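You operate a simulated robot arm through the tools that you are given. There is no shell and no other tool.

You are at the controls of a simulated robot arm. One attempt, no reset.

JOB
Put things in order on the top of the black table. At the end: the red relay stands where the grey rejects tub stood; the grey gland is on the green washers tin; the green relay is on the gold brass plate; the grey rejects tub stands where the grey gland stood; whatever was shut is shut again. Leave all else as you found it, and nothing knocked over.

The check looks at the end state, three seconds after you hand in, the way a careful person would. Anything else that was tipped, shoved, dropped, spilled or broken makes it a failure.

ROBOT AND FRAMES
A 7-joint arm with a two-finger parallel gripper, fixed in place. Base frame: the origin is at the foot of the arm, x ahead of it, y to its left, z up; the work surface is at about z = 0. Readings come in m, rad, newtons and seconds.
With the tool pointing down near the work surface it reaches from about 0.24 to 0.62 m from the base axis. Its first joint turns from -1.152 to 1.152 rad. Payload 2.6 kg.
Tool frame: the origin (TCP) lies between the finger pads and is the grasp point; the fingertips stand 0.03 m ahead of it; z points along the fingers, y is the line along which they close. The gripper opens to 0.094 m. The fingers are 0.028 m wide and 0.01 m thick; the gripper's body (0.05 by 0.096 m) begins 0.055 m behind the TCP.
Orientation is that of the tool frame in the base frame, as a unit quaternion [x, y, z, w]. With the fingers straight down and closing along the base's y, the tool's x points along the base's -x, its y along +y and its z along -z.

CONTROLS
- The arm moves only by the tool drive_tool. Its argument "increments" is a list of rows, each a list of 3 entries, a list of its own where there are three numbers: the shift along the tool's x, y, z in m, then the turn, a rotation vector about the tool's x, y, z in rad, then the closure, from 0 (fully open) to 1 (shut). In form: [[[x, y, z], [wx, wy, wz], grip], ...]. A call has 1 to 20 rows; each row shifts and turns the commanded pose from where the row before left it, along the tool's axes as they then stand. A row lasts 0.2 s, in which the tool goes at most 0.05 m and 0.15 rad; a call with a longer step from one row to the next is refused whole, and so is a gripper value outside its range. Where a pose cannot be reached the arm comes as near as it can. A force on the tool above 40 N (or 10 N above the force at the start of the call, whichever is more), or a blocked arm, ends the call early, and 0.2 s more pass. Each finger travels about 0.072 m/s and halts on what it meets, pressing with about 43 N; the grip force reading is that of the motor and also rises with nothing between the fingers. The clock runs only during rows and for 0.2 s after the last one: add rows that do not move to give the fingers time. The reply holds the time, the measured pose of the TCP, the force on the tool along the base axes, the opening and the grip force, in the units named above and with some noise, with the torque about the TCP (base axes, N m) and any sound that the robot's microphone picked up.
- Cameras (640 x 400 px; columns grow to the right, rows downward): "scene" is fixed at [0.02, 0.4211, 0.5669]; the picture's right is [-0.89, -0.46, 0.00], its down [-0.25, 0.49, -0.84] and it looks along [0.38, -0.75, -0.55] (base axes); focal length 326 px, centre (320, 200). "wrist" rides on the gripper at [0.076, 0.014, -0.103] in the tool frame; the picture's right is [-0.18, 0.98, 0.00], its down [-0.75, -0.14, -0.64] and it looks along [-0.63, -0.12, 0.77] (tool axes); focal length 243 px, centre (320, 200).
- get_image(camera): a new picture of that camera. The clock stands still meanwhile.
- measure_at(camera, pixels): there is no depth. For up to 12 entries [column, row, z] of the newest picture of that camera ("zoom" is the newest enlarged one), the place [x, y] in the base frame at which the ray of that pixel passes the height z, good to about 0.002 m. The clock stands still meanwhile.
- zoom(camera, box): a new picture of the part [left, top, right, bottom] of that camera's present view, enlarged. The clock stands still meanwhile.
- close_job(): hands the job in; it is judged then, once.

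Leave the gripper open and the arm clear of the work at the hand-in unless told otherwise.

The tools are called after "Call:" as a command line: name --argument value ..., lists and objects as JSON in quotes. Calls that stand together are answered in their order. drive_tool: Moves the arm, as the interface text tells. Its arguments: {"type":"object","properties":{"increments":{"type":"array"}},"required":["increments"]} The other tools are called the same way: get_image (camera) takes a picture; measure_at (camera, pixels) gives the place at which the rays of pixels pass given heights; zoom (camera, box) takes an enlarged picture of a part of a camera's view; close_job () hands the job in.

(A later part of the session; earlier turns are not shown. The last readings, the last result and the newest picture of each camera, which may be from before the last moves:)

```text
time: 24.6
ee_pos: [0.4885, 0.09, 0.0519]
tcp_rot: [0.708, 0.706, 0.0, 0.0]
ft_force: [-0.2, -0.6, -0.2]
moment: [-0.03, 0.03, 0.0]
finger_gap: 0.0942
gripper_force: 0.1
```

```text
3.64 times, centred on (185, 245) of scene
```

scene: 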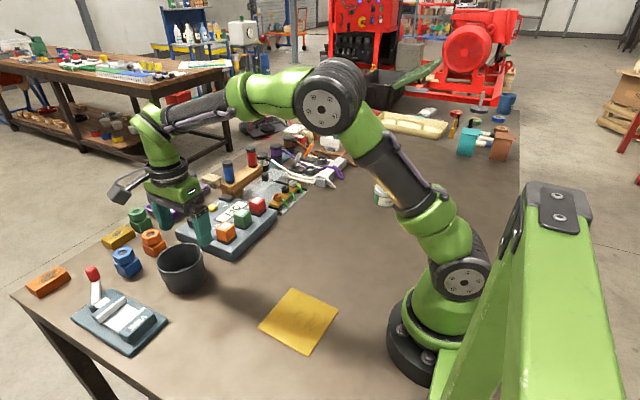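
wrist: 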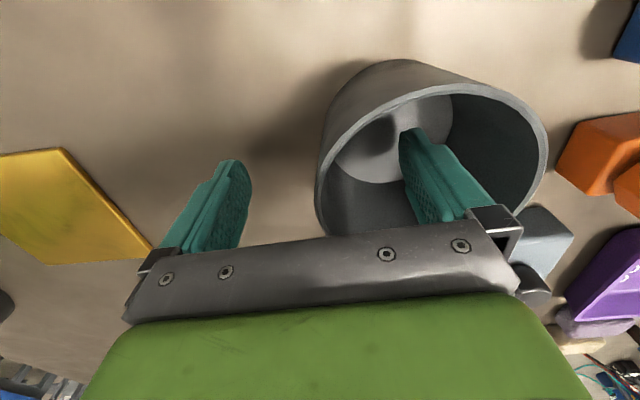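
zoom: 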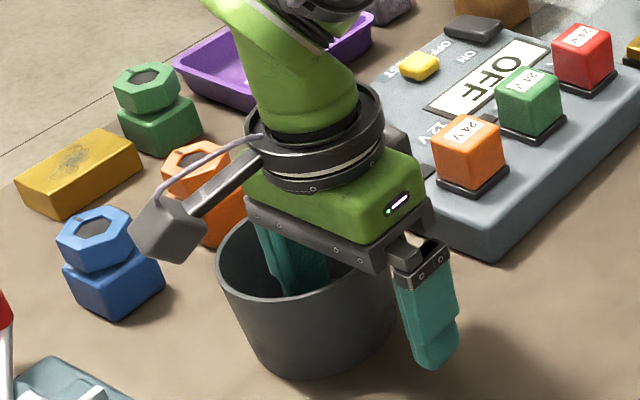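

One finger is inside the tub and one outside. I close on the wall.

Call:
drive_tool --increments '[[[0, 0, 0], [0, 0, 0], 0.5], [[0, 0, 0], [0, 0, 0], 0.8], [[0, 0, 0], [0, 0, 0], 1], [[0, 0, 0], [0, 0, 0], 1], [[0, 0, 0], [0, 0, 0], 1], [[0, 0, 0], [0, 0, 0], 1]]'

Call:
get_image --camera "wrist"

Call:
zoom --camera "scene" --box '[120, 190, 250, 300]'

```text
time: 26.0
ee_pos: [0.4911, 0.0898, 0.0536]
tcp_rot: [0.708, 0.706, 0.003, 0.002]
ft_force: [-0.3, 2.0, 21.3]
moment: [0.16, -1.85, 0.15]
finger_gap: 0.0086
gripper_force: 42.5
```

```text
taken
```

wrist: 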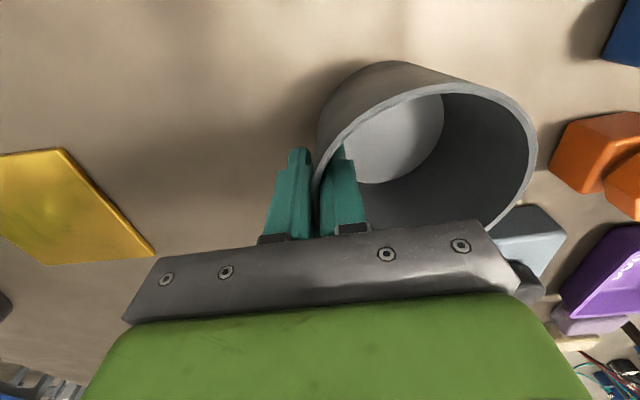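

```text
3.64 times, centred on (185, 245) of scene
```

zoom: 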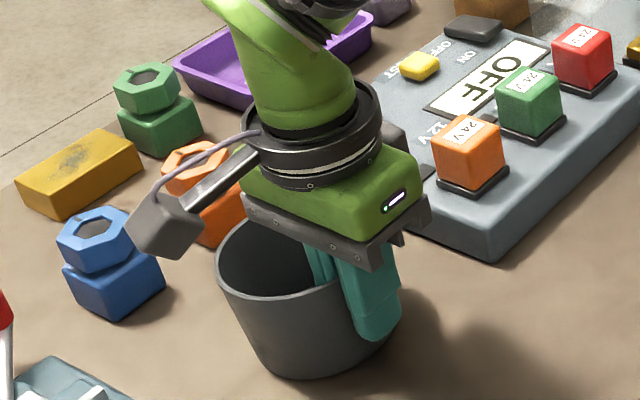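

The wall is gripped with a gap of 0.009 m. The 21 N reading comes from the slanted wall squaring itself to the pads. I lift slowly by 5 cm and look.

Call:
drive_tool --increments '[[[0, 0, -0.005], [0, 0, 0], 1], [[0, 0, -0.01], [0, 0, 0], 1], [[0, 0, -0.015], [0, 0, 0], 1], [[0, 0, -0.015], [0, 0, 0], 1], [[0, 0, -0.01], [0, 0, 0], 1], [[0, 0, 0], [0, 0, 0], 1], [[0, 0, 0], [0, 0, 0], 1]]'

Call:
get_image --camera "wrist"

Call:
get_image --camera "scene"

Call:
zoom --camera "scene" --box '[120, 190, 250, 300]'

```text
time: 27.6
ee_pos: [0.4892, 0.0892, 0.1054]
tcp_rot: [0.708, 0.706, 0.001, 0.0]
ft_force: [-0.3, 0.0, -2.9]
moment: [0.0, 0.05, 0.0]
finger_gap: 0.0074
gripper_force: 41.6
```

```text
taken
```

wrist: 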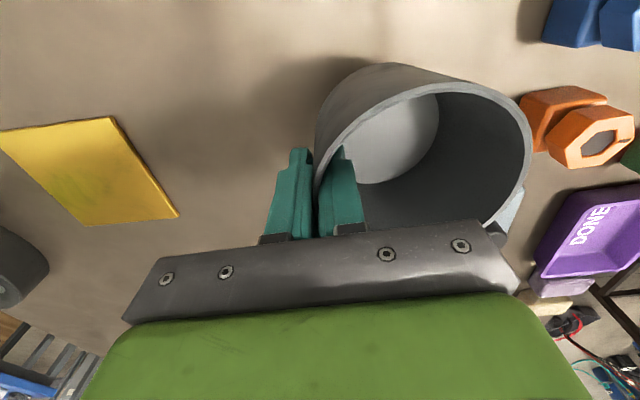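

```text
taken
```

scene: 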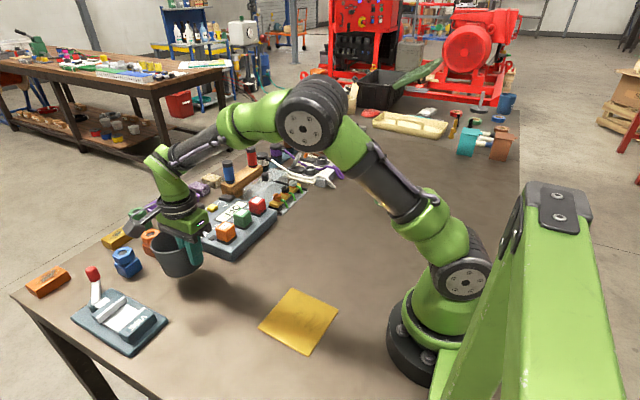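

```text
3.64 times, centred on (185, 245) of scene
```

zoom: 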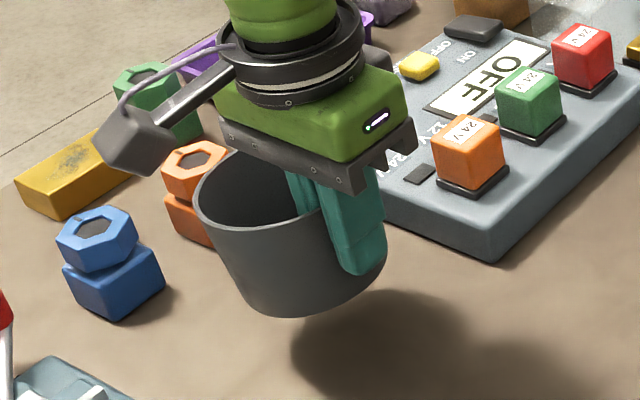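

The tub hangs securely, with its far side slightly low as expected. I carry it back in -x first, clear of the panel, then diagonally to the gland's former spot at (0.289,-0.137).

Call:
drive_tool --increments '[[[0, -0.02, -0.01], [0, 0, 0], 1], [[0, -0.035, -0.01], [0, 0, 0], 1], [[0, -0.035, -0.01], [0, 0, 0], 1], [[0, -0.035, 0], [0, 0, 0], 1], [[0, -0.035, 0], [0, 0, 0], 1], [[-0.03, -0.0141, 0], [0, 0, 0], 1], [[-0.035, -0.0141, 0], [0, 0, 0], 1], [[-0.035, -0.0141, 0], [0, 0, 0], 1], [[-0.035, -0.0141, 0], [0, 0, 0], 1], [[-0.035, -0.0141, 0], [0, 0, 0], 1], [[-0.035, -0.0141, 0], [0, 0, 0], 1], [[-0.022, 0, 0], [0, 0, 0], 1], [[0, 0, 0], [0, 0, 0], 1], [[0, 0, 0], [0, 0, 0], 1]]'

Call:
get_image --camera "wrist"

Call:
get_image --camera "scene"

```text
time: 30.6
ee_pos: [0.2446, -0.1347, 0.1371]
tcp_rot: [0.708, 0.706, 0.002, 0.0]
ft_force: [-0.8, -0.1, -2.6]
moment: [0.0, 0.12, 0.02]
finger_gap: 0.0075
gripper_force: 41.3
```

```text
taken
```

wrist: 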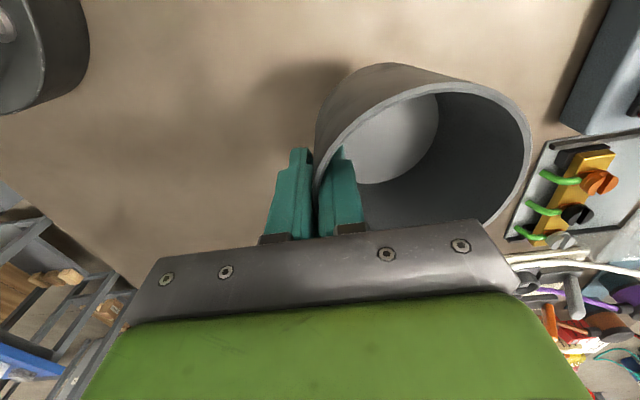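

```text
taken
```

scene: 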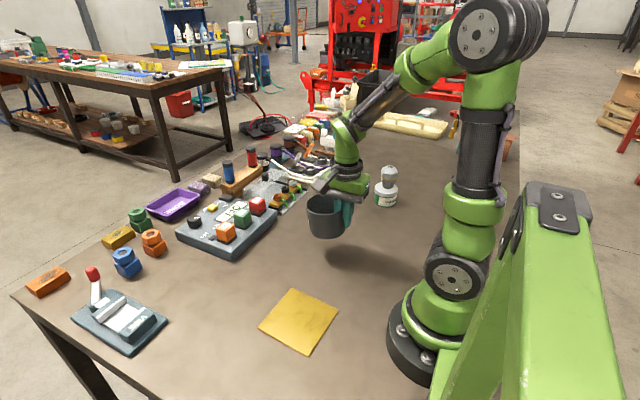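

The tub is above the target. I level it by turning about tool x by -0.075 rad (raising the far side), then inspect from both cameras.

Call:
drive_tool --increments '[[[0, 0, 0], [-0.0375, 0, 0], 1], [[0, 0, 0], [-0.0375, 0, 0], 1], [[0, 0, 0], [0, 0, 0], 1], [[0, 0, 0], [0, 0, 0], 1]]'

Call:
zoom --camera "scene" --box '[285, 160, 381, 250]'

Call:
zoom --camera "wrist" --box '[296, 50, 552, 240]'

```text
time: 31.6
ee_pos: [0.2437, -0.1359, 0.1367]
tcp_rot: [0.707, 0.706, 0.028, 0.026]
ft_force: [0.1, 0.4, -2.7]
moment: [0.01, 0.12, 0.04]
finger_gap: 0.0075
gripper_force: 41.2
```

```text
4.44 times, centred on (333, 205) of scene
```

zoom: 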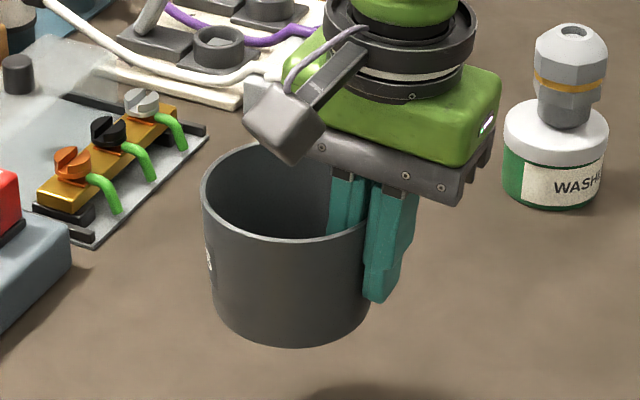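

```text
2.11 times, centred on (424, 145) of wrist
```

zoom: 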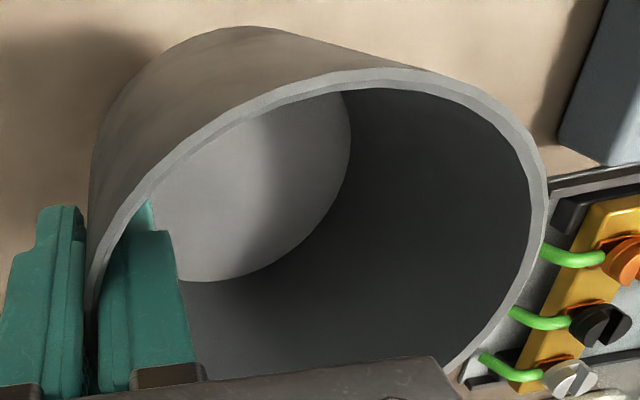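

The tub is now level and its white label is visible on the +x side. I check its base centre (scene (326.8,226)) against the target.

Call:
measure_at --camera "scene" --pixels '[[326.8, 226, 0.085], [326.8, 226, 0.08], [326.8, 226, 0.09]]'

Call:
measure_at --camera "wrist" --pixels '[[314, 165, 0.157], [527, 147, 0.157], [467, 80, 0.157]]'

```text
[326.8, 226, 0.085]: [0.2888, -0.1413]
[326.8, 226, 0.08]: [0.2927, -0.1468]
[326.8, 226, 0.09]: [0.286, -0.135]
```

```text
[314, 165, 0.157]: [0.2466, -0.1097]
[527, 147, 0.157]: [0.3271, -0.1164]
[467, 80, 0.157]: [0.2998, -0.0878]
```

Target and tub agree to within a few millimetres. I lower straight down by 0.07, then feel for the table in small steps.

Call:
drive_tool --increments '[[[0, -0.00137, 0.018], [0, 0, 0], 1], [[0, -0.00137, 0.018], [0, 0, 0], 1], [[0, -0.00137, 0.018], [0, 0, 0], 1], [[0, -0.00091, 0.012], [0, 0, 0], 1], [[0, -0.0003, 0.004], [0, 0, 0], 1], [[0, 0, 0], [0, 0, 0], 1], [[0, 0, 0], [0, 0, 0], 1]]'

Call:
zoom --camera "scene" --box '[275, 190, 371, 280]'

```text
time: 33.2
ee_pos: [0.2446, -0.1375, 0.0646]
tcp_rot: [0.708, 0.706, 0.027, 0.026]
ft_force: [1.0, 0.2, -2.0]
moment: [-0.01, 0.11, -0.01]
finger_gap: 0.0073
gripper_force: 41.6
```

```text
4.44 times, centred on (323, 235) of scene
```

zoom: 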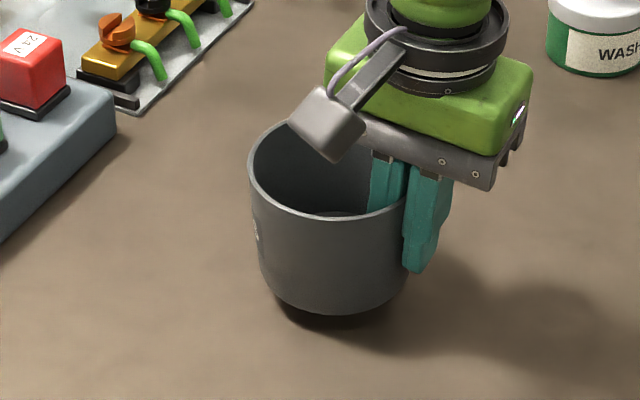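

A small gap with shadow remains under the tub. I lower a further 8 mm slowly.

Call:
drive_tool --increments '[[[0, -0.0003, 0.004], [0, 0, 0], 1], [[0, -0.0002, 0.003], [0, 0, 0], 1], [[0, -0.0001, 0.001], [0, 0, 0], 1], [[0, 0, 0], [0, 0, 0], 1]]'

```text
time: 34.2
ee_pos: [0.2448, -0.1376, 0.0581]
tcp_rot: [0.708, 0.705, 0.027, 0.026]
ft_force: [-0.2, 0.8, -2.2]
moment: [0.01, 0.07, -0.03]
finger_gap: 0.0076
gripper_force: 41.4
```

No contact yet (-2.2 N is the tub's weight). I continue down in 1.5 mm steps.

Call:
drive_tool --increments '[[[0, -0.0001, 0.0015], [0, 0, 0], 1], [[0, -0.0001, 0.0015], [0, 0, 0], 1], [[0, 0, 0], [0, 0, 0], 1]]'

```text
time: 35.0
ee_pos: [0.2443, -0.1368, 0.0537]
tcp_rot: [0.708, 0.705, 0.028, 0.027]
ft_force: [-0.1, 0.3, -2.6]
moment: [0.03, 0.12, -0.01]
finger_gap: 0.0073
gripper_force: 41.9
```

Call:
drive_tool --increments '[[[0, -0.0001, 0.0015], [0, 0, 0], 1], [[0, -0.0001, 0.001], [0, 0, 0], 1], [[0, 0, 0], [0, 0, 0], 1]]'

Call:
zoom --camera "scene" --box '[275, 190, 371, 280]'

```text
time: 35.8
ee_pos: [0.2449, -0.1369, 0.0529]
tcp_rot: [0.707, 0.706, 0.027, 0.026]
ft_force: [0.9, 0.6, -2.7]
moment: [-0.03, 0.14, 0.0]
finger_gap: 0.0075
gripper_force: 41.2
```

```text
4.44 times, centred on (323, 235) of scene
```

zoom: 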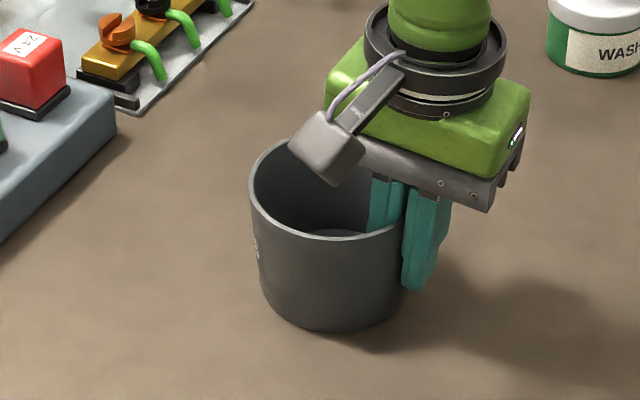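

It is nearly touching. I'll go down another 2 mm.

Call:
drive_tool --increments '[[[0, -0.0001, 0.001], [0, 0, 0], 1], [[0, -0.0001, 0.001], [0, 0, 0], 1], [[0, 0, 0], [0, 0, 0], 1]]'

```text
time: 36.6
ee_pos: [0.2452, -0.1377, 0.0508]
tcp_rot: [0.708, 0.705, 0.027, 0.029]
ft_force: [-9.8, -4.0, 31.6]
moment: [0.56, 0.21, 0.29]
finger_gap: 0.0074
gripper_force: 41.5
```

Contact: +31 N. I back off 1.2 mm and open the fingers, then rise.

Call:
drive_tool --increments '[[[0, 0.0001, -0.0012], [0, 0, 0], 1], [[0, 0, 0], [0, 0, 0], 0.9], [[0, 0, 0], [0, 0, 0], 0.7], [[0, 0, 0], [0, 0, 0], 0.5], [[0, 0, 0], [0, 0, 0], 0.3], [[0, 0, 0], [0, 0, 0], 0.3]]'

Call:
get_image --camera "wrist"

Call:
zoom --camera "scene" --box '[275, 190, 371, 280]'

```text
time: 38.0
ee_pos: [0.2445, -0.1375, 0.0516]
tcp_rot: [0.708, 0.706, 0.028, 0.026]
ft_force: [0.2, 0.5, 0.7]
moment: [-0.01, 0.03, 0.0]
finger_gap: 0.0659
gripper_force: 0.0
```

```text
taken
```

wrist: 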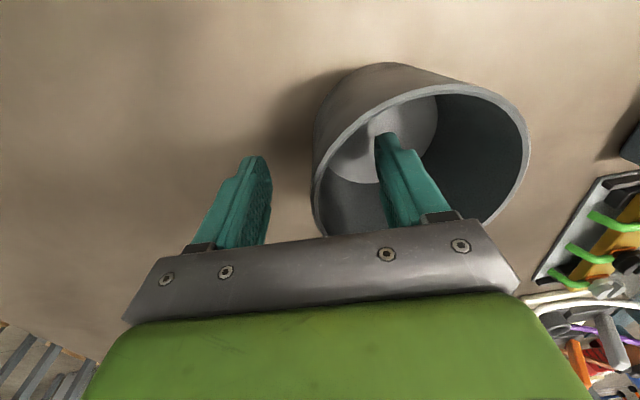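

```text
4.44 times, centred on (323, 235) of scene
```

zoom: 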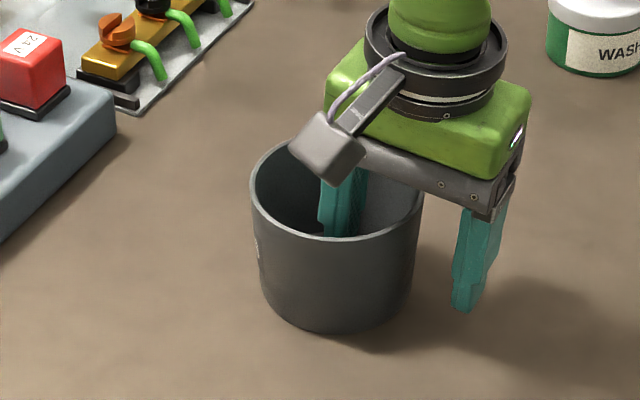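

The tub stands free in the right place. I rise straight up, remove the tilt, and look again.

Call:
drive_tool --increments '[[[0, 0.0015, -0.02], [0, 0, 0], 0.3], [[0, 0.0023, -0.03], [0, 0, 0], 0.3], [[0, 0.0023, -0.03], [0, 0, 0], 0.3], [[0, 0.003, -0.04], [0, 0, 0], 0], [[0, 0.003, -0.04], [0.0375, 0, 0], 0], [[0, 0, -0.04], [0.0375, 0, 0], 0], [[0, 0, 0], [0, 0, 0], 0], [[0, 0, 0], [0, 0, 0], 0]]'

Call:
get_image --camera "scene"

Call:
get_image --camera "wrist"

```text
time: 39.8
ee_pos: [0.2431, -0.1358, 0.2522]
tcp_rot: [0.707, 0.707, 0.0, 0.002]
ft_force: [0.1, 0.3, 0.4]
moment: [0.01, -0.03, 0.0]
finger_gap: 0.0939
gripper_force: 0.2
```

```text
taken
```

scene: 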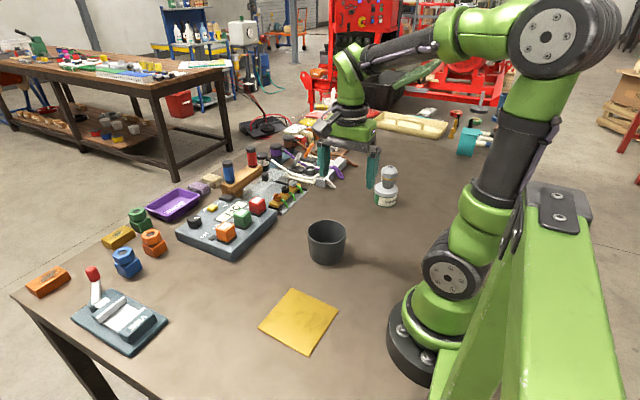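

```text
taken
```

wrist: 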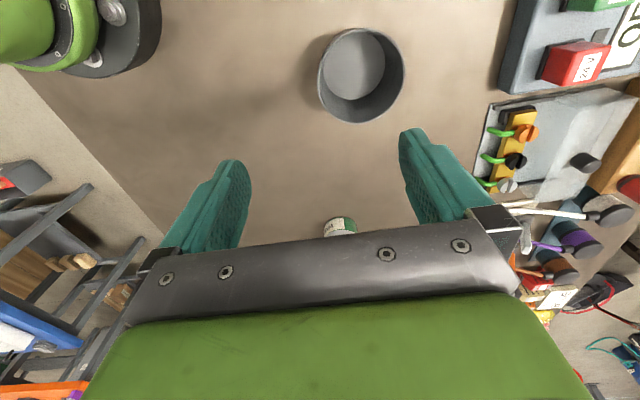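

The tub stands at scene (326,242). I measure its rim from the wrist to confirm the centre.

Call:
zoom --camera "wrist" --box '[296, 15, 424, 135]'

Call:
measure_at --camera "wrist" --pixels '[[318, 82, 0.072], [404, 70, 0.072], [366, 28, 0.072], [352, 123, 0.072]]'

Call:
zoom --camera "scene" --box '[290, 160, 420, 275]'

```text
3.33 times, centred on (360, 75) of wrist
```

zoom: 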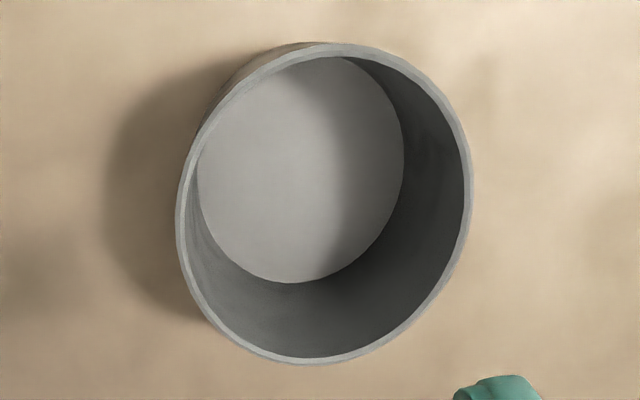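

```text
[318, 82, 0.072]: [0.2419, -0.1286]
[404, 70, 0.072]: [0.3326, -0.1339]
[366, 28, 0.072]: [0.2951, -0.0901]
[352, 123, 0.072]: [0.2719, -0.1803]
```

```text
3.48 times, centred on (355, 218) of scene
```

zoom: 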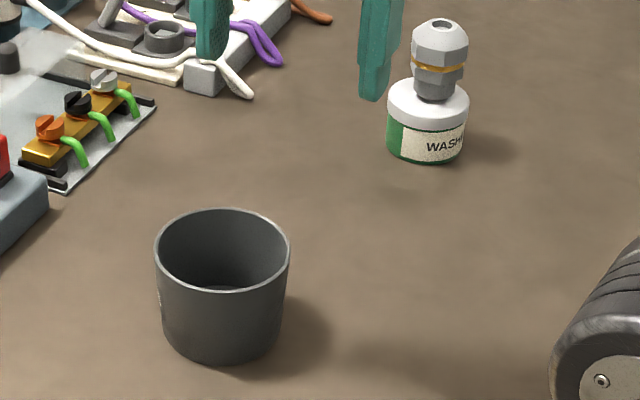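

The tub centre now measures (0.287,-0.136), on target, and the gland still stands upright on the tin. Next is the red relay: I move above it at z≈0.25 and keep yaw -90° so the fingers close along x, clear of the green neighbour.

Call:
drive_tool --increments '[[[-0.0039, 0.0383, 0], [0, 0, 0], 0], [[-0.0039, 0.0383, 0], [0, 0, 0], 0], [[-0.0039, 0.0383, 0], [0, 0, 0], 0], [[-0.0039, 0.0383, 0], [0, 0, 0], 0], [[-0.0039, 0.0383, 0], [0, 0, 0], 0], [[-0.0039, 0.0383, 0], [0, 0, 0], 0], [[-0.0039, 0.0383, 0], [0, 0, 0], 0], [[0, 0, 0.03], [0, 0, 0], 0.3], [[0, 0, 0], [0, 0, 0], 0.3], [[0, 0, 0], [0, 0, 0], 0.3]]'

Call:
get_image --camera "wrist"

Call:
zoom --camera "wrist" --box '[230, 0, 430, 160]'

Call:
get_image --camera "scene"

```text
time: 42.0
ee_pos: [0.511, -0.1667, 0.2245]
tcp_rot: [0.708, 0.706, 0.001, 0.0]
ft_force: [-0.2, 0.0, -0.7]
moment: [-0.02, -0.02, 0.02]
finger_gap: 0.0658
gripper_force: 0.1
```

```text
taken
```

wrist: 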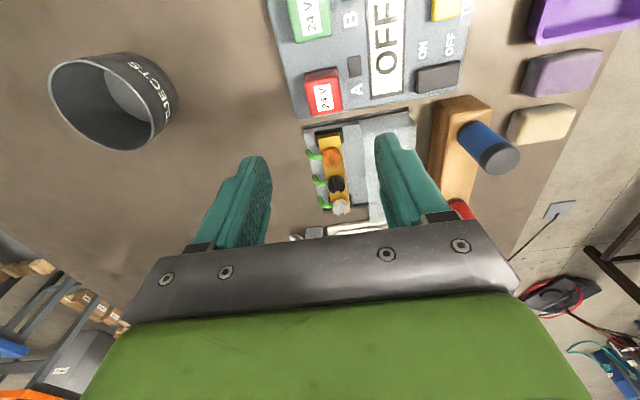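

```text
2.50 times, centred on (330, 80) of wrist
```

zoom: 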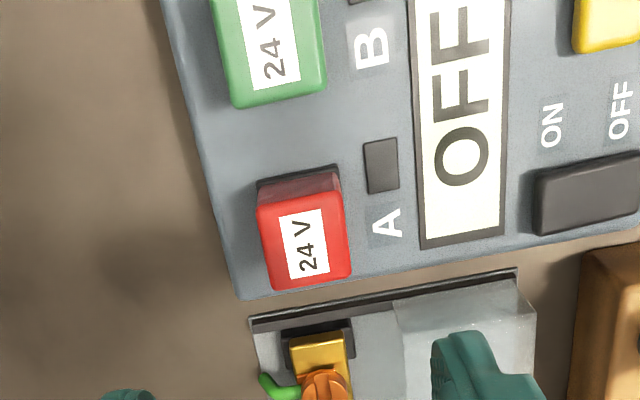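

```text
taken
```

scene: 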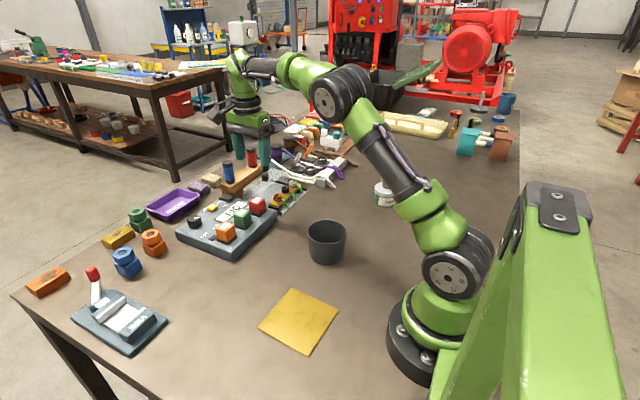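

The label REJECTS on the tub is visible at wrist (150,80), so that identity is confirmed. The red relay's top face is centred near wrist (324,97). I measure its corners at z=0.08.

Call:
measure_at --camera "wrist" --pixels '[[304.8, 82.8, 0.08], [339.2, 78, 0.08], [342.8, 111.2, 0.08], [310, 116.4, 0.08], [324.2, 97.2, 0.08], [306, 18, 0.08], [296, 120, 0.04], [268, 0, 0.04]]'

```text
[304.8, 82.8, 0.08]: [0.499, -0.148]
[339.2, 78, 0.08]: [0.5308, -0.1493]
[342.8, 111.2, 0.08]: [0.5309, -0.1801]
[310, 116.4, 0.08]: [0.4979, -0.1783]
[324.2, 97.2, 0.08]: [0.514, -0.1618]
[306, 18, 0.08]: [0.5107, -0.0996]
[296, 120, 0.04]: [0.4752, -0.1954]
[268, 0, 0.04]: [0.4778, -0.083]
```

The relay is axis-aligned, centred near (0.514,-0.164), about 32 mm square. I take another reading of the pose before correcting.

Call:
drive_tool --increments '[[[0, 0, 0], [0, 0, 0], 0.3]]'

Call:
drive_tool --increments '[[[0, 0, 0], [0, 0, 0], 0.3]]'

```text
time: 42.4
ee_pos: [0.5102, -0.1663, 0.2224]
tcp_rot: [0.708, 0.706, 0.001, 0.0]
ft_force: [-0.7, 0.6, -1.0]
moment: [-0.02, 0.02, -0.02]
finger_gap: 0.0657
gripper_force: 0.1
```

```text
time: 42.8
ee_pos: [0.5107, -0.1659, 0.2219]
tcp_rot: [0.709, 0.705, 0.002, 0.0]
ft_force: [-0.6, 0.7, 0.1]
moment: [0.01, -0.02, -0.03]
finger_gap: 0.0658
gripper_force: 0.0
```

The TCP averages (0.5106,-0.1663,0.223). I shift by (+0.003,+0.0023) and descend to about z 0.095, then look before the final approach.

Call:
drive_tool --increments '[[[0.0023, 0.003, 0.02], [0, 0, 0], 0.3], [[0, 0, 0.03], [0, 0, 0], 0.3], [[0, 0, 0.03], [0, 0, 0], 0.3], [[0, 0, 0.025], [0, 0, 0], 0.3], [[0, 0, 0.02], [0, 0, 0], 0.3], [[0, 0, 0], [0, 0, 0], 0.3], [[0, 0, 0], [0, 0, 0], 0.3]]'

Call:
get_image --camera "wrist"

Call:
zoom --camera "scene" --box '[205, 140, 305, 240]'

```text
time: 44.4
ee_pos: [0.5141, -0.163, 0.0967]
tcp_rot: [0.708, 0.706, 0.001, 0.0]
ft_force: [0.2, -0.1, 0.0]
moment: [0.03, -0.03, 0.01]
finger_gap: 0.0656
gripper_force: 0.0
```

```text
taken
```

wrist: 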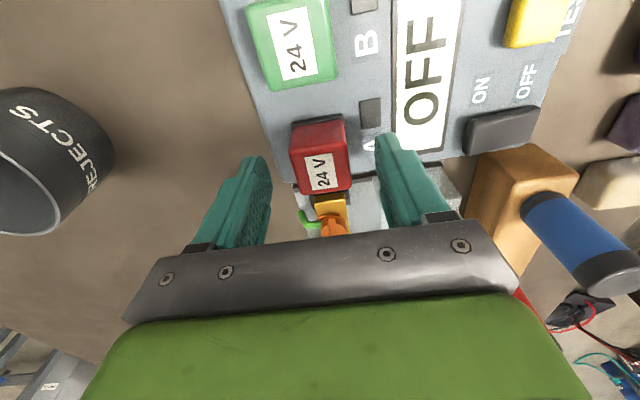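

```text
4.00 times, centred on (255, 190) of scene
```

zoom: 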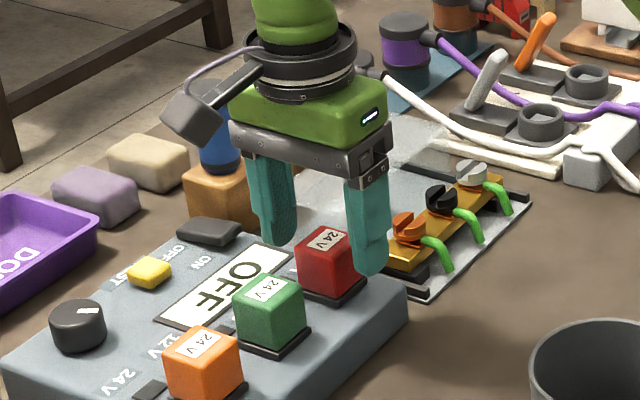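

The relay is between the fingers with clearance on both sides. I descend 13 mm and close.

Call:
drive_tool --increments '[[[0, 0, 0.007], [0, 0, 0], 0.3], [[0, 0, 0.006], [0, 0, 0], 0.3], [[0, 0, 0], [0, 0, 0], 0.3], [[0, 0, 0], [0, 0, 0], 0.5], [[0, 0, 0], [0, 0, 0], 0.7], [[0, 0, 0], [0, 0, 0], 1], [[0, 0, 0], [0, 0, 0], 1], [[0, 0, 0], [0, 0, 0], 1]]'

Call:
get_image --camera "wrist"

Call:
zoom --camera "scene" --box '[205, 140, 305, 240]'

```text
time: 46.2
ee_pos: [0.515, -0.164, 0.0838]
tcp_rot: [0.708, 0.706, 0.001, -0.001]
ft_force: [0.5, 0.6, 0.4]
moment: [-0.04, -0.01, 0.03]
finger_gap: 0.0332
gripper_force: 43.1
```

```text
taken
```

wrist: 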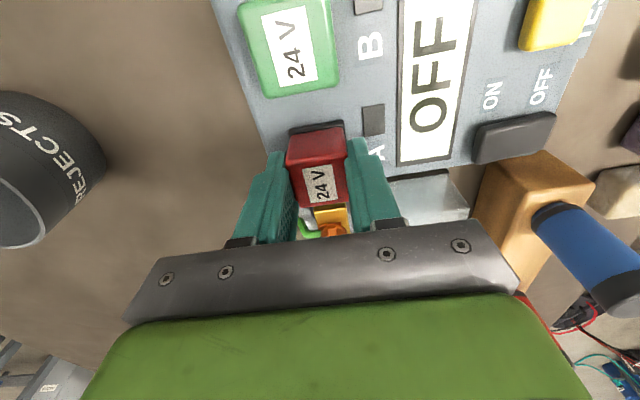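

```text
4.00 times, centred on (255, 190) of scene
```

zoom: 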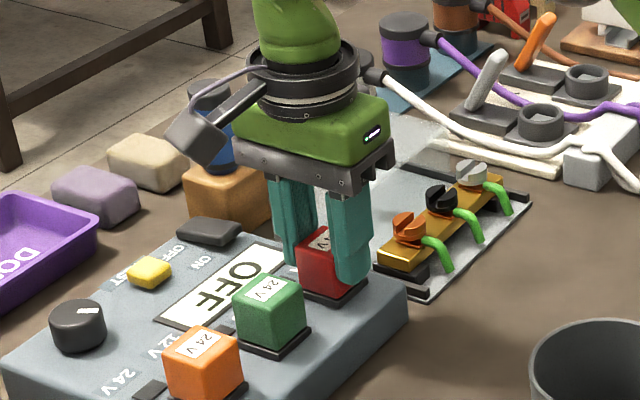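

It is gripped at 0.033 m. I pull straight up slowly and watch the force.

Call:
drive_tool --increments '[[[0, 0, -0.003], [0, 0, 0], 1], [[0, 0, -0.003], [0, 0, 0], 1], [[0, 0, -0.004], [0, 0, 0], 1], [[0, 0, 0], [0, 0, 0], 1]]'

Call:
get_image --camera "wrist"

Call:
zoom --camera "scene" --box '[205, 140, 305, 240]'

```text
time: 47.2
ee_pos: [0.5136, -0.1632, 0.0937]
tcp_rot: [0.707, 0.707, 0.0, 0.0]
ft_force: [1.0, -0.4, -0.4]
moment: [0.02, 0.03, 0.01]
finger_gap: 0.0328
gripper_force: 43.3
```

```text
taken
```

wrist: 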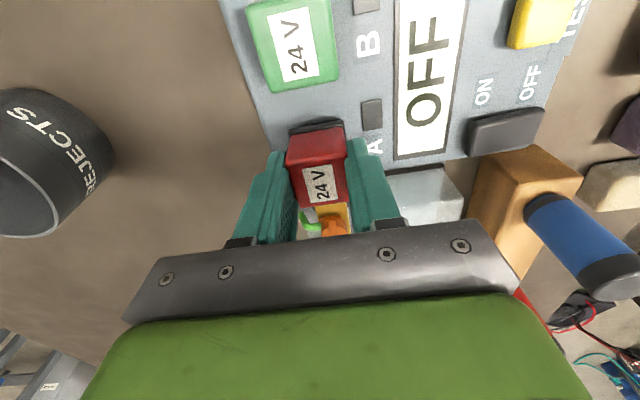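

```text
4.00 times, centred on (255, 190) of scene
```

zoom: 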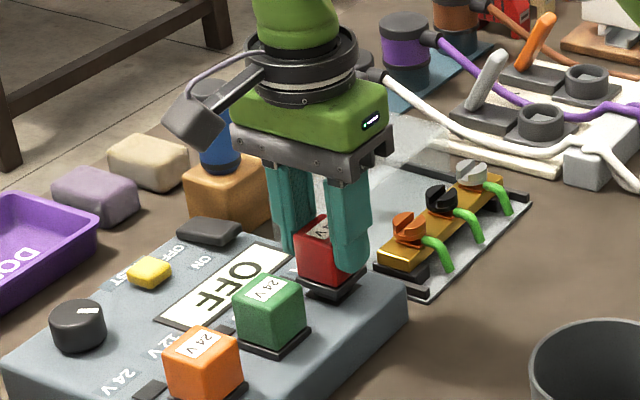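

The relay rises with the gripper out of its socket. I lift further to clear everything and check for slip.

Call:
drive_tool --increments '[[[0, 0, -0.01], [0, 0, 0], 1], [[0, 0, -0.015], [0, 0, 0], 1], [[0, 0, -0.02], [0, 0, 0], 1], [[0, 0, -0.02], [0, 0, 0], 1], [[0, 0, -0.01], [0, 0, 0], 1], [[0, 0, 0], [0, 0, 0], 1], [[0, 0, 0], [0, 0, 0], 1]]'

Call:
get_image --camera "wrist"

Call:
zoom --camera "scene" --box '[205, 120, 305, 240]'

```text
time: 48.8
ee_pos: [0.5138, -0.1621, 0.1702]
tcp_rot: [0.709, 0.706, 0.001, 0.001]
ft_force: [0.3, -0.3, 0.0]
moment: [-0.01, 0.02, -0.01]
finger_gap: 0.0327
gripper_force: 43.6
```

```text
taken
```

wrist: 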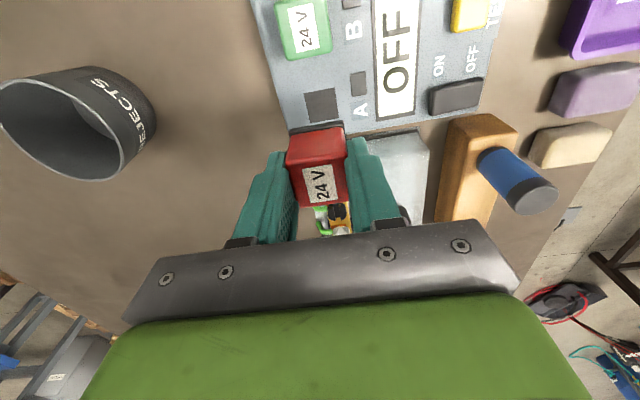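

```text
3.33 times, centred on (255, 180) of scene
```

zoom: 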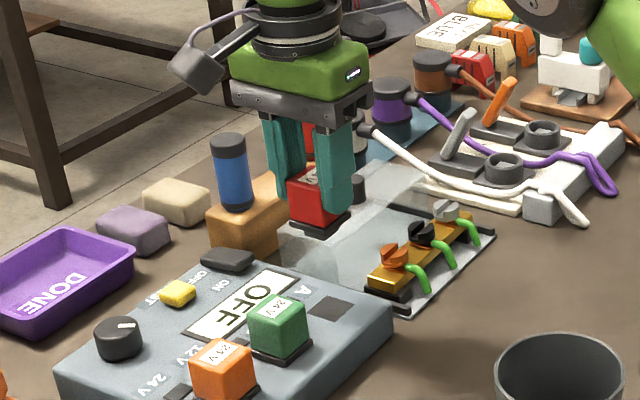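

The relay came out cleanly with its black base and has not slipped. I carry it along +y at z 0.17 to the tub's old spot (0.534,0.0905).

Call:
drive_tool --increments '[[[0.0363, 0.0029, 0], [0, 0, 0], 1], [[0.0363, 0.0029, 0], [0, 0, 0], 1], [[0.0363, 0.0029, 0], [0, 0, 0], 1], [[0.0363, 0.0029, 0], [0, 0, 0], 1], [[0.0363, 0.0029, 0], [0, 0, 0], 1], [[0.0363, 0.0029, 0], [0, 0, 0], 1], [[0.0363, 0.0029, 0], [0, 0, 0], 1], [[0, 0, 0], [0, 0, 0], 1], [[0, 0, 0], [0, 0, 0], 1]]'

Call:
get_image --camera "wrist"

Call:
get_image --camera "scene"

```text
time: 50.8
ee_pos: [0.534, 0.0938, 0.1706]
tcp_rot: [0.708, 0.706, 0.0, -0.001]
ft_force: [-0.2, 0.1, -0.6]
moment: [0.0, -0.02, -0.02]
finger_gap: 0.0331
gripper_force: 42.9
```

```text
taken
```

wrist: 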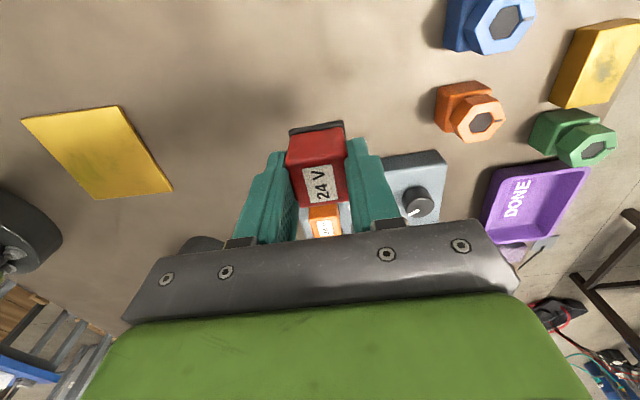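

```text
taken
```

scene: 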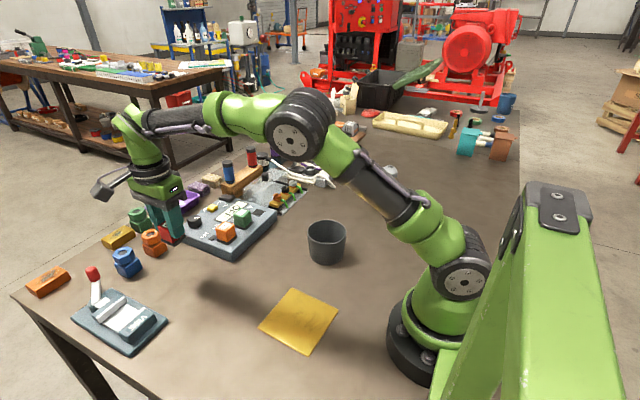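

Position is good, 2-3 mm high in y. I correct that and lower to about z 0.055.

Call:
measure_at --camera "wrist" --pixels '[[437, 100, 0.0], [436, 100, 0.03], [445, 45, 0.0]]'

Call:
drive_tool --increments '[[[-0.0025, 0, 0.03], [0, 0, 0], 1], [[0, 0, 0.03], [0, 0, 0], 1], [[0, 0, 0.03], [0, 0, 0], 1], [[0, 0, 0.015], [0, 0, 0], 1], [[0, 0, 0.008], [0, 0, 0], 1], [[0, 0, 0], [0, 0, 0], 1], [[0, 0, 0], [0, 0, 0], 1]]'

Call:
zoom --camera "scene" --box '[120, 190, 250, 310]'

```text
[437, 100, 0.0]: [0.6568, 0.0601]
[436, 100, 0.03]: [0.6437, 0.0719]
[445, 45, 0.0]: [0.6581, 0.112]
```

```text
time: 52.4
ee_pos: [0.5349, 0.0889, 0.0583]
tcp_rot: [0.708, 0.706, 0.002, 0.001]
ft_force: [-2.0, 0.3, 9.7]
moment: [0.0, 0.15, 0.04]
finger_gap: 0.0329
gripper_force: 43.2
```

```text
3.33 times, centred on (185, 250) of scene
```

zoom: 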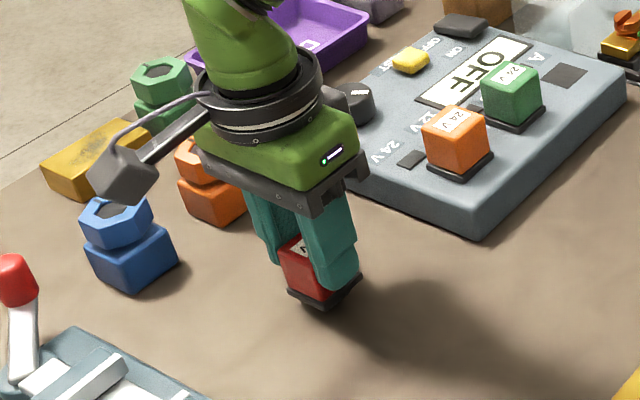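

A reading of +9.7 N means the relay is touching the table at TCP z 0.058. I zoom in to check how it stands before releasing.

Call:
zoom --camera "scene" --box '[195, 250, 245, 295]'

Call:
get_image --camera "wrist"

```text
8.89 times, centred on (220, 272) of scene
```

zoom: 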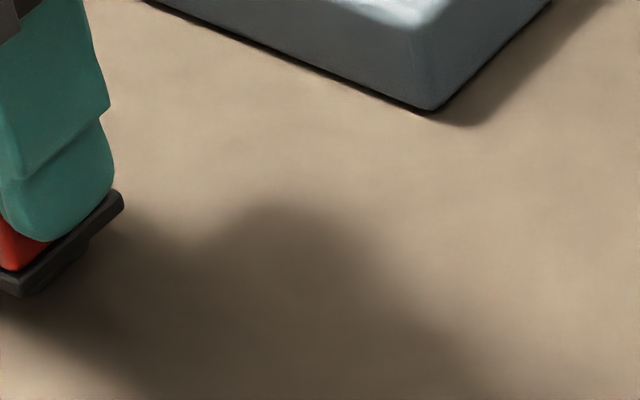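

```text
taken
```

wrist: 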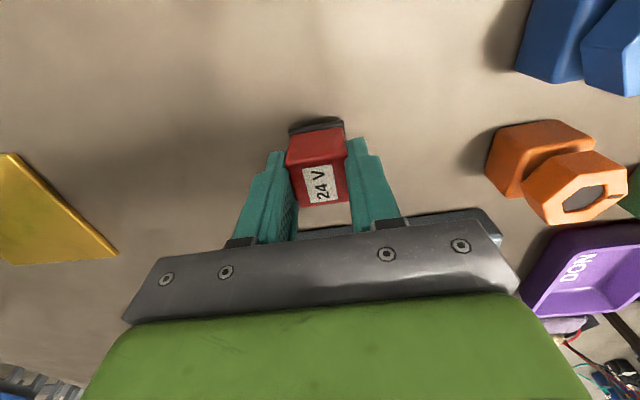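

Call:
zoom --camera "scene" --box '[160, 240, 220, 295]'

```text
7.27 times, centred on (190, 268) of scene
```

zoom: 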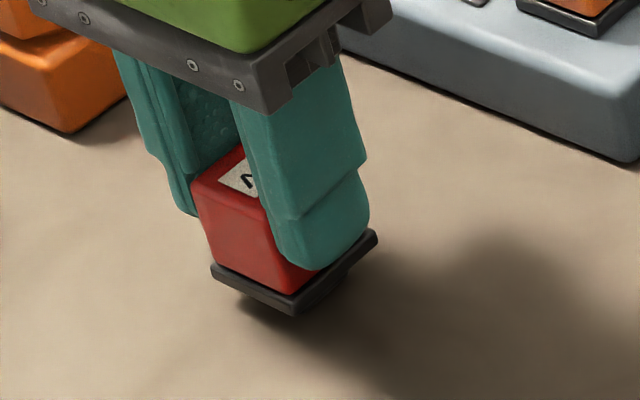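

The relay stands on its narrower plug foot, square to the table. I ease off 0.5 mm and open the fingers gently.

Call:
drive_tool --increments '[[[0, 0, -0.0005], [0, 0, 0], 1], [[0, 0, 0], [0, 0, 0], 0.6], [[0, 0, 0], [0, 0, 0], 0.5], [[0, 0, 0], [0, 0, 0], 0.4], [[0, 0, 0], [0, 0, 0], 0.3], [[0, 0, 0], [0, 0, 0], 0.3]]'

Call:
get_image --camera "wrist"

Call:
zoom --camera "scene" --box '[160, 240, 220, 295]'

```text
time: 53.8
ee_pos: [0.5355, 0.0899, 0.0575]
tcp_rot: [0.708, 0.706, 0.001, -0.001]
ft_force: [0.6, -0.3, 0.0]
moment: [0.0, 0.0, 0.04]
finger_gap: 0.0657
gripper_force: 0.0
```

```text
taken
```

wrist: 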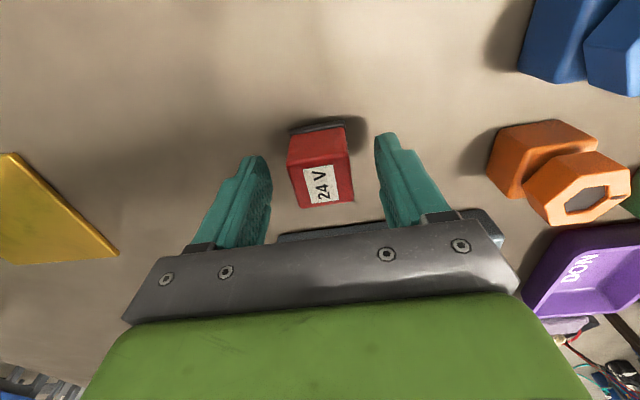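

```text
7.27 times, centred on (190, 268) of scene
```

zoom: 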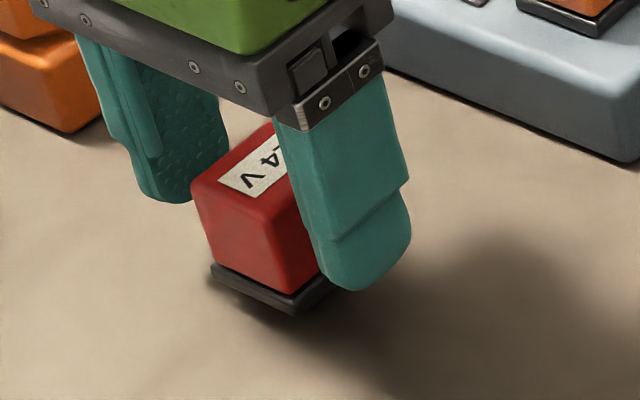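

The red relay stands upright by itself. I rise and move above the green relay near (0.513,-0.100).

Call:
drive_tool --increments '[[[0, 0, -0.02], [0, 0, 0], 0.3], [[0, 0, -0.04], [0, 0, 0], 0.3], [[0, 0, -0.045], [0, 0, 0], 0.3], [[0, 0, -0.045], [0, 0, 0], 0.3], [[0, 0, -0.015], [0, 0, 0], 0.3], [[-0.038, -0.0044, 0], [0, 0, 0], 0.3], [[-0.038, -0.0044, 0], [0, 0, 0], 0.3], [[-0.038, -0.0044, 0], [0, 0, 0], 0.3], [[-0.038, -0.0044, 0], [0, 0, 0], 0.3], [[-0.038, -0.0044, 0], [0, 0, 0], 0.3], [[0, 0, 0], [0, 0, 0], 0.3], [[0, 0, 0], [0, 0, 0], 0.3]]'

Call:
get_image --camera "wrist"

Call:
zoom --camera "wrist" --box '[230, 0, 430, 160]'

Call:
get_image --camera "scene"

```text
time: 56.4
ee_pos: [0.5121, -0.103, 0.2213]
tcp_rot: [0.707, 0.707, 0.002, 0.0]
ft_force: [0.3, 0.7, -0.4]
moment: [0.01, -0.02, 0.0]
finger_gap: 0.0659
gripper_force: 0.1
```

```text
taken
```

wrist: 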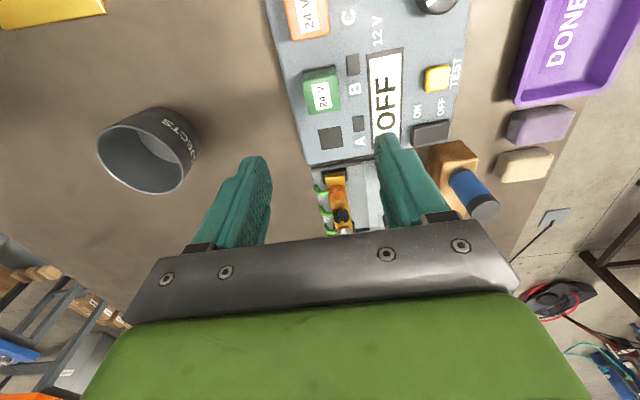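

```text
2.50 times, centred on (330, 80) of wrist
```

zoom: 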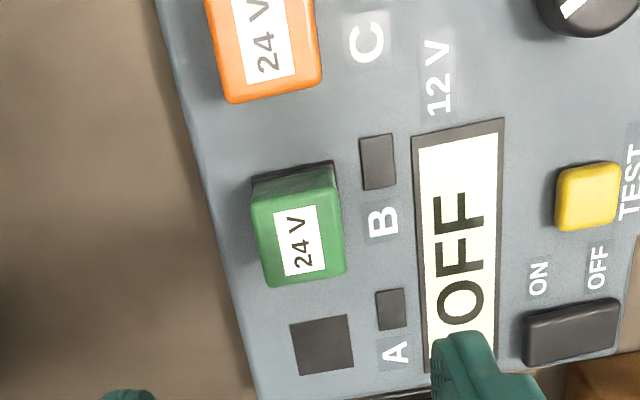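

```text
taken
```

scene: 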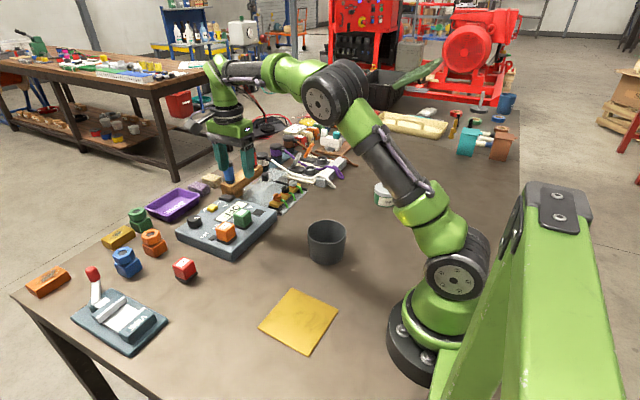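

The red relay stands at scene (185,269). The green relay's top face corners in wrist are about (302.4,81.2), (336,75.2), (340.4,108.8), (309.2,114.8). I measure them.

Call:
measure_at --camera "wrist" --pixels '[[302.4, 81.2, 0.08], [336, 75.2, 0.08], [340.4, 108.8, 0.08], [309.2, 114.8, 0.08], [322, 95.2, 0.08]]'

Call:
drive_tool --increments '[[[0, 0, 0], [0, 0, 0], 0.3]]'

```text
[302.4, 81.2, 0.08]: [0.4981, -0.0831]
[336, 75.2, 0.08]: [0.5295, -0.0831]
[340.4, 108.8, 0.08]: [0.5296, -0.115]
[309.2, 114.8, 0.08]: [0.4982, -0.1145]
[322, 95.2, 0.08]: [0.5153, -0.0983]
```

```text
time: 56.8
ee_pos: [0.513, -0.1034, 0.2213]
tcp_rot: [0.709, 0.706, 0.001, -0.001]
ft_force: [-0.2, 0.2, 0.2]
moment: [0.03, 0.0, 0.03]
finger_gap: 0.0654
gripper_force: 0.2
```

The green relay is centred at (0.514,-0.099). I shift by (+0.0014,+0.004) and descend to z 0.097, then look.

Call:
drive_tool --increments '[[[0.004, 0.0014, 0.02], [0, 0, 0], 0.3], [[0, 0, 0.03], [0, 0, 0], 0.3], [[0, 0, 0.03], [0, 0, 0], 0.3], [[0, 0, 0.025], [0, 0, 0], 0.3], [[0, 0, 0.019], [0, 0, 0], 0.3], [[0, 0, 0], [0, 0, 0], 0.3], [[0, 0, 0], [0, 0, 0], 0.3]]'

Call:
get_image --camera "wrist"

Call:
zoom --camera "scene" --box '[195, 140, 295, 240]'

```text
time: 58.4
ee_pos: [0.5121, -0.099, 0.0978]
tcp_rot: [0.708, 0.706, 0.002, 0.0]
ft_force: [0.5, -0.4, -0.8]
moment: [-0.01, -0.02, 0.0]
finger_gap: 0.0659
gripper_force: 0.1
```

```text
taken
```

wrist: 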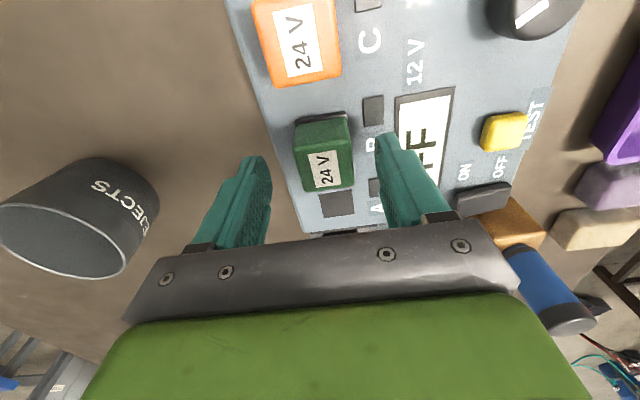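

```text
4.00 times, centred on (245, 190) of scene
```

zoom: 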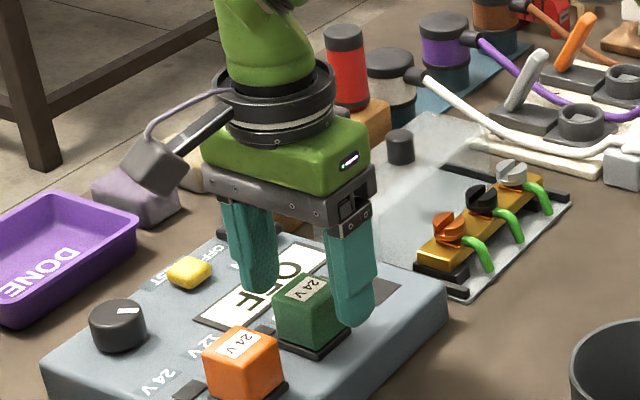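

The green relay is between the fingers. I descend 13 mm and close.

Call:
drive_tool --increments '[[[0, 0.001, 0.007], [0, 0, 0], 0.3], [[0, 0, 0.006], [0, 0, 0], 0.3], [[0, 0, 0], [0, 0, 0], 0.3], [[0, 0, 0], [0, 0, 0], 0.5], [[0, 0, 0], [0, 0, 0], 0.7], [[0, 0, 0], [0, 0, 0], 1], [[0, 0, 0], [0, 0, 0], 1], [[0, 0, 0], [0, 0, 0], 1]]'

```text
time: 60.2
ee_pos: [0.5131, -0.0969, 0.0862]
tcp_rot: [0.709, 0.706, 0.001, 0.0]
ft_force: [-0.5, -0.3, -0.8]
moment: [0.01, 0.01, -0.03]
finger_gap: 0.0329
gripper_force: 43.7
```

It is gripped at 0.033 m. I pull straight up slowly.

Call:
drive_tool --increments '[[[0, 0, -0.003], [0, 0, 0], 1], [[0, 0, -0.003], [0, 0, 0], 1], [[0, 0, -0.004], [0, 0, 0], 1], [[0, 0, -0.01], [0, 0, 0], 1], [[0, 0, -0.015], [0, 0, 0], 1], [[0, 0, -0.02], [0, 0, 0], 1], [[0, 0, -0.02], [0, 0, 0], 1], [[0, 0, -0.01], [0, 0, 0], 1], [[0, 0, 0], [0, 0, 0], 1], [[0, 0, 0], [0, 0, 0], 1]]'

Call:
get_image --camera "wrist"

Call:
get_image --camera "scene"

```text
time: 62.4
ee_pos: [0.5156, -0.0958, 0.1715]
tcp_rot: [0.708, 0.706, 0.0, 0.0]
ft_force: [-0.5, -0.4, -1.6]
moment: [0.01, -0.01, 0.02]
finger_gap: 0.0328
gripper_force: 42.8
```

```text
taken
```

wrist: 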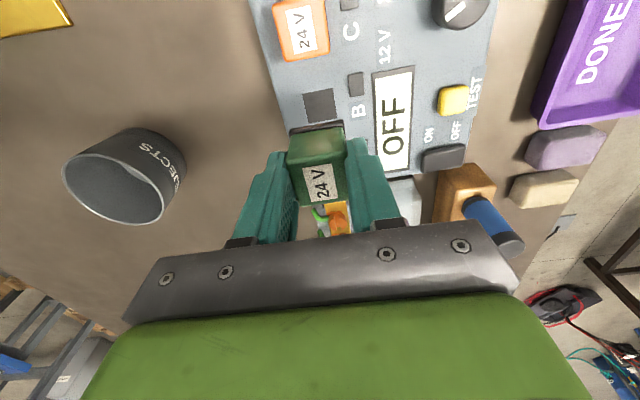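

```text
taken
```

scene: 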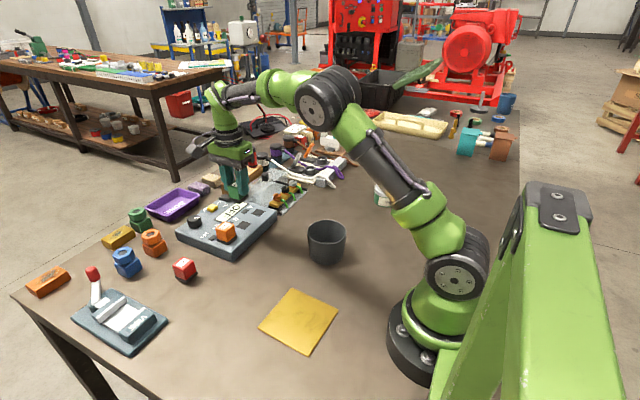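

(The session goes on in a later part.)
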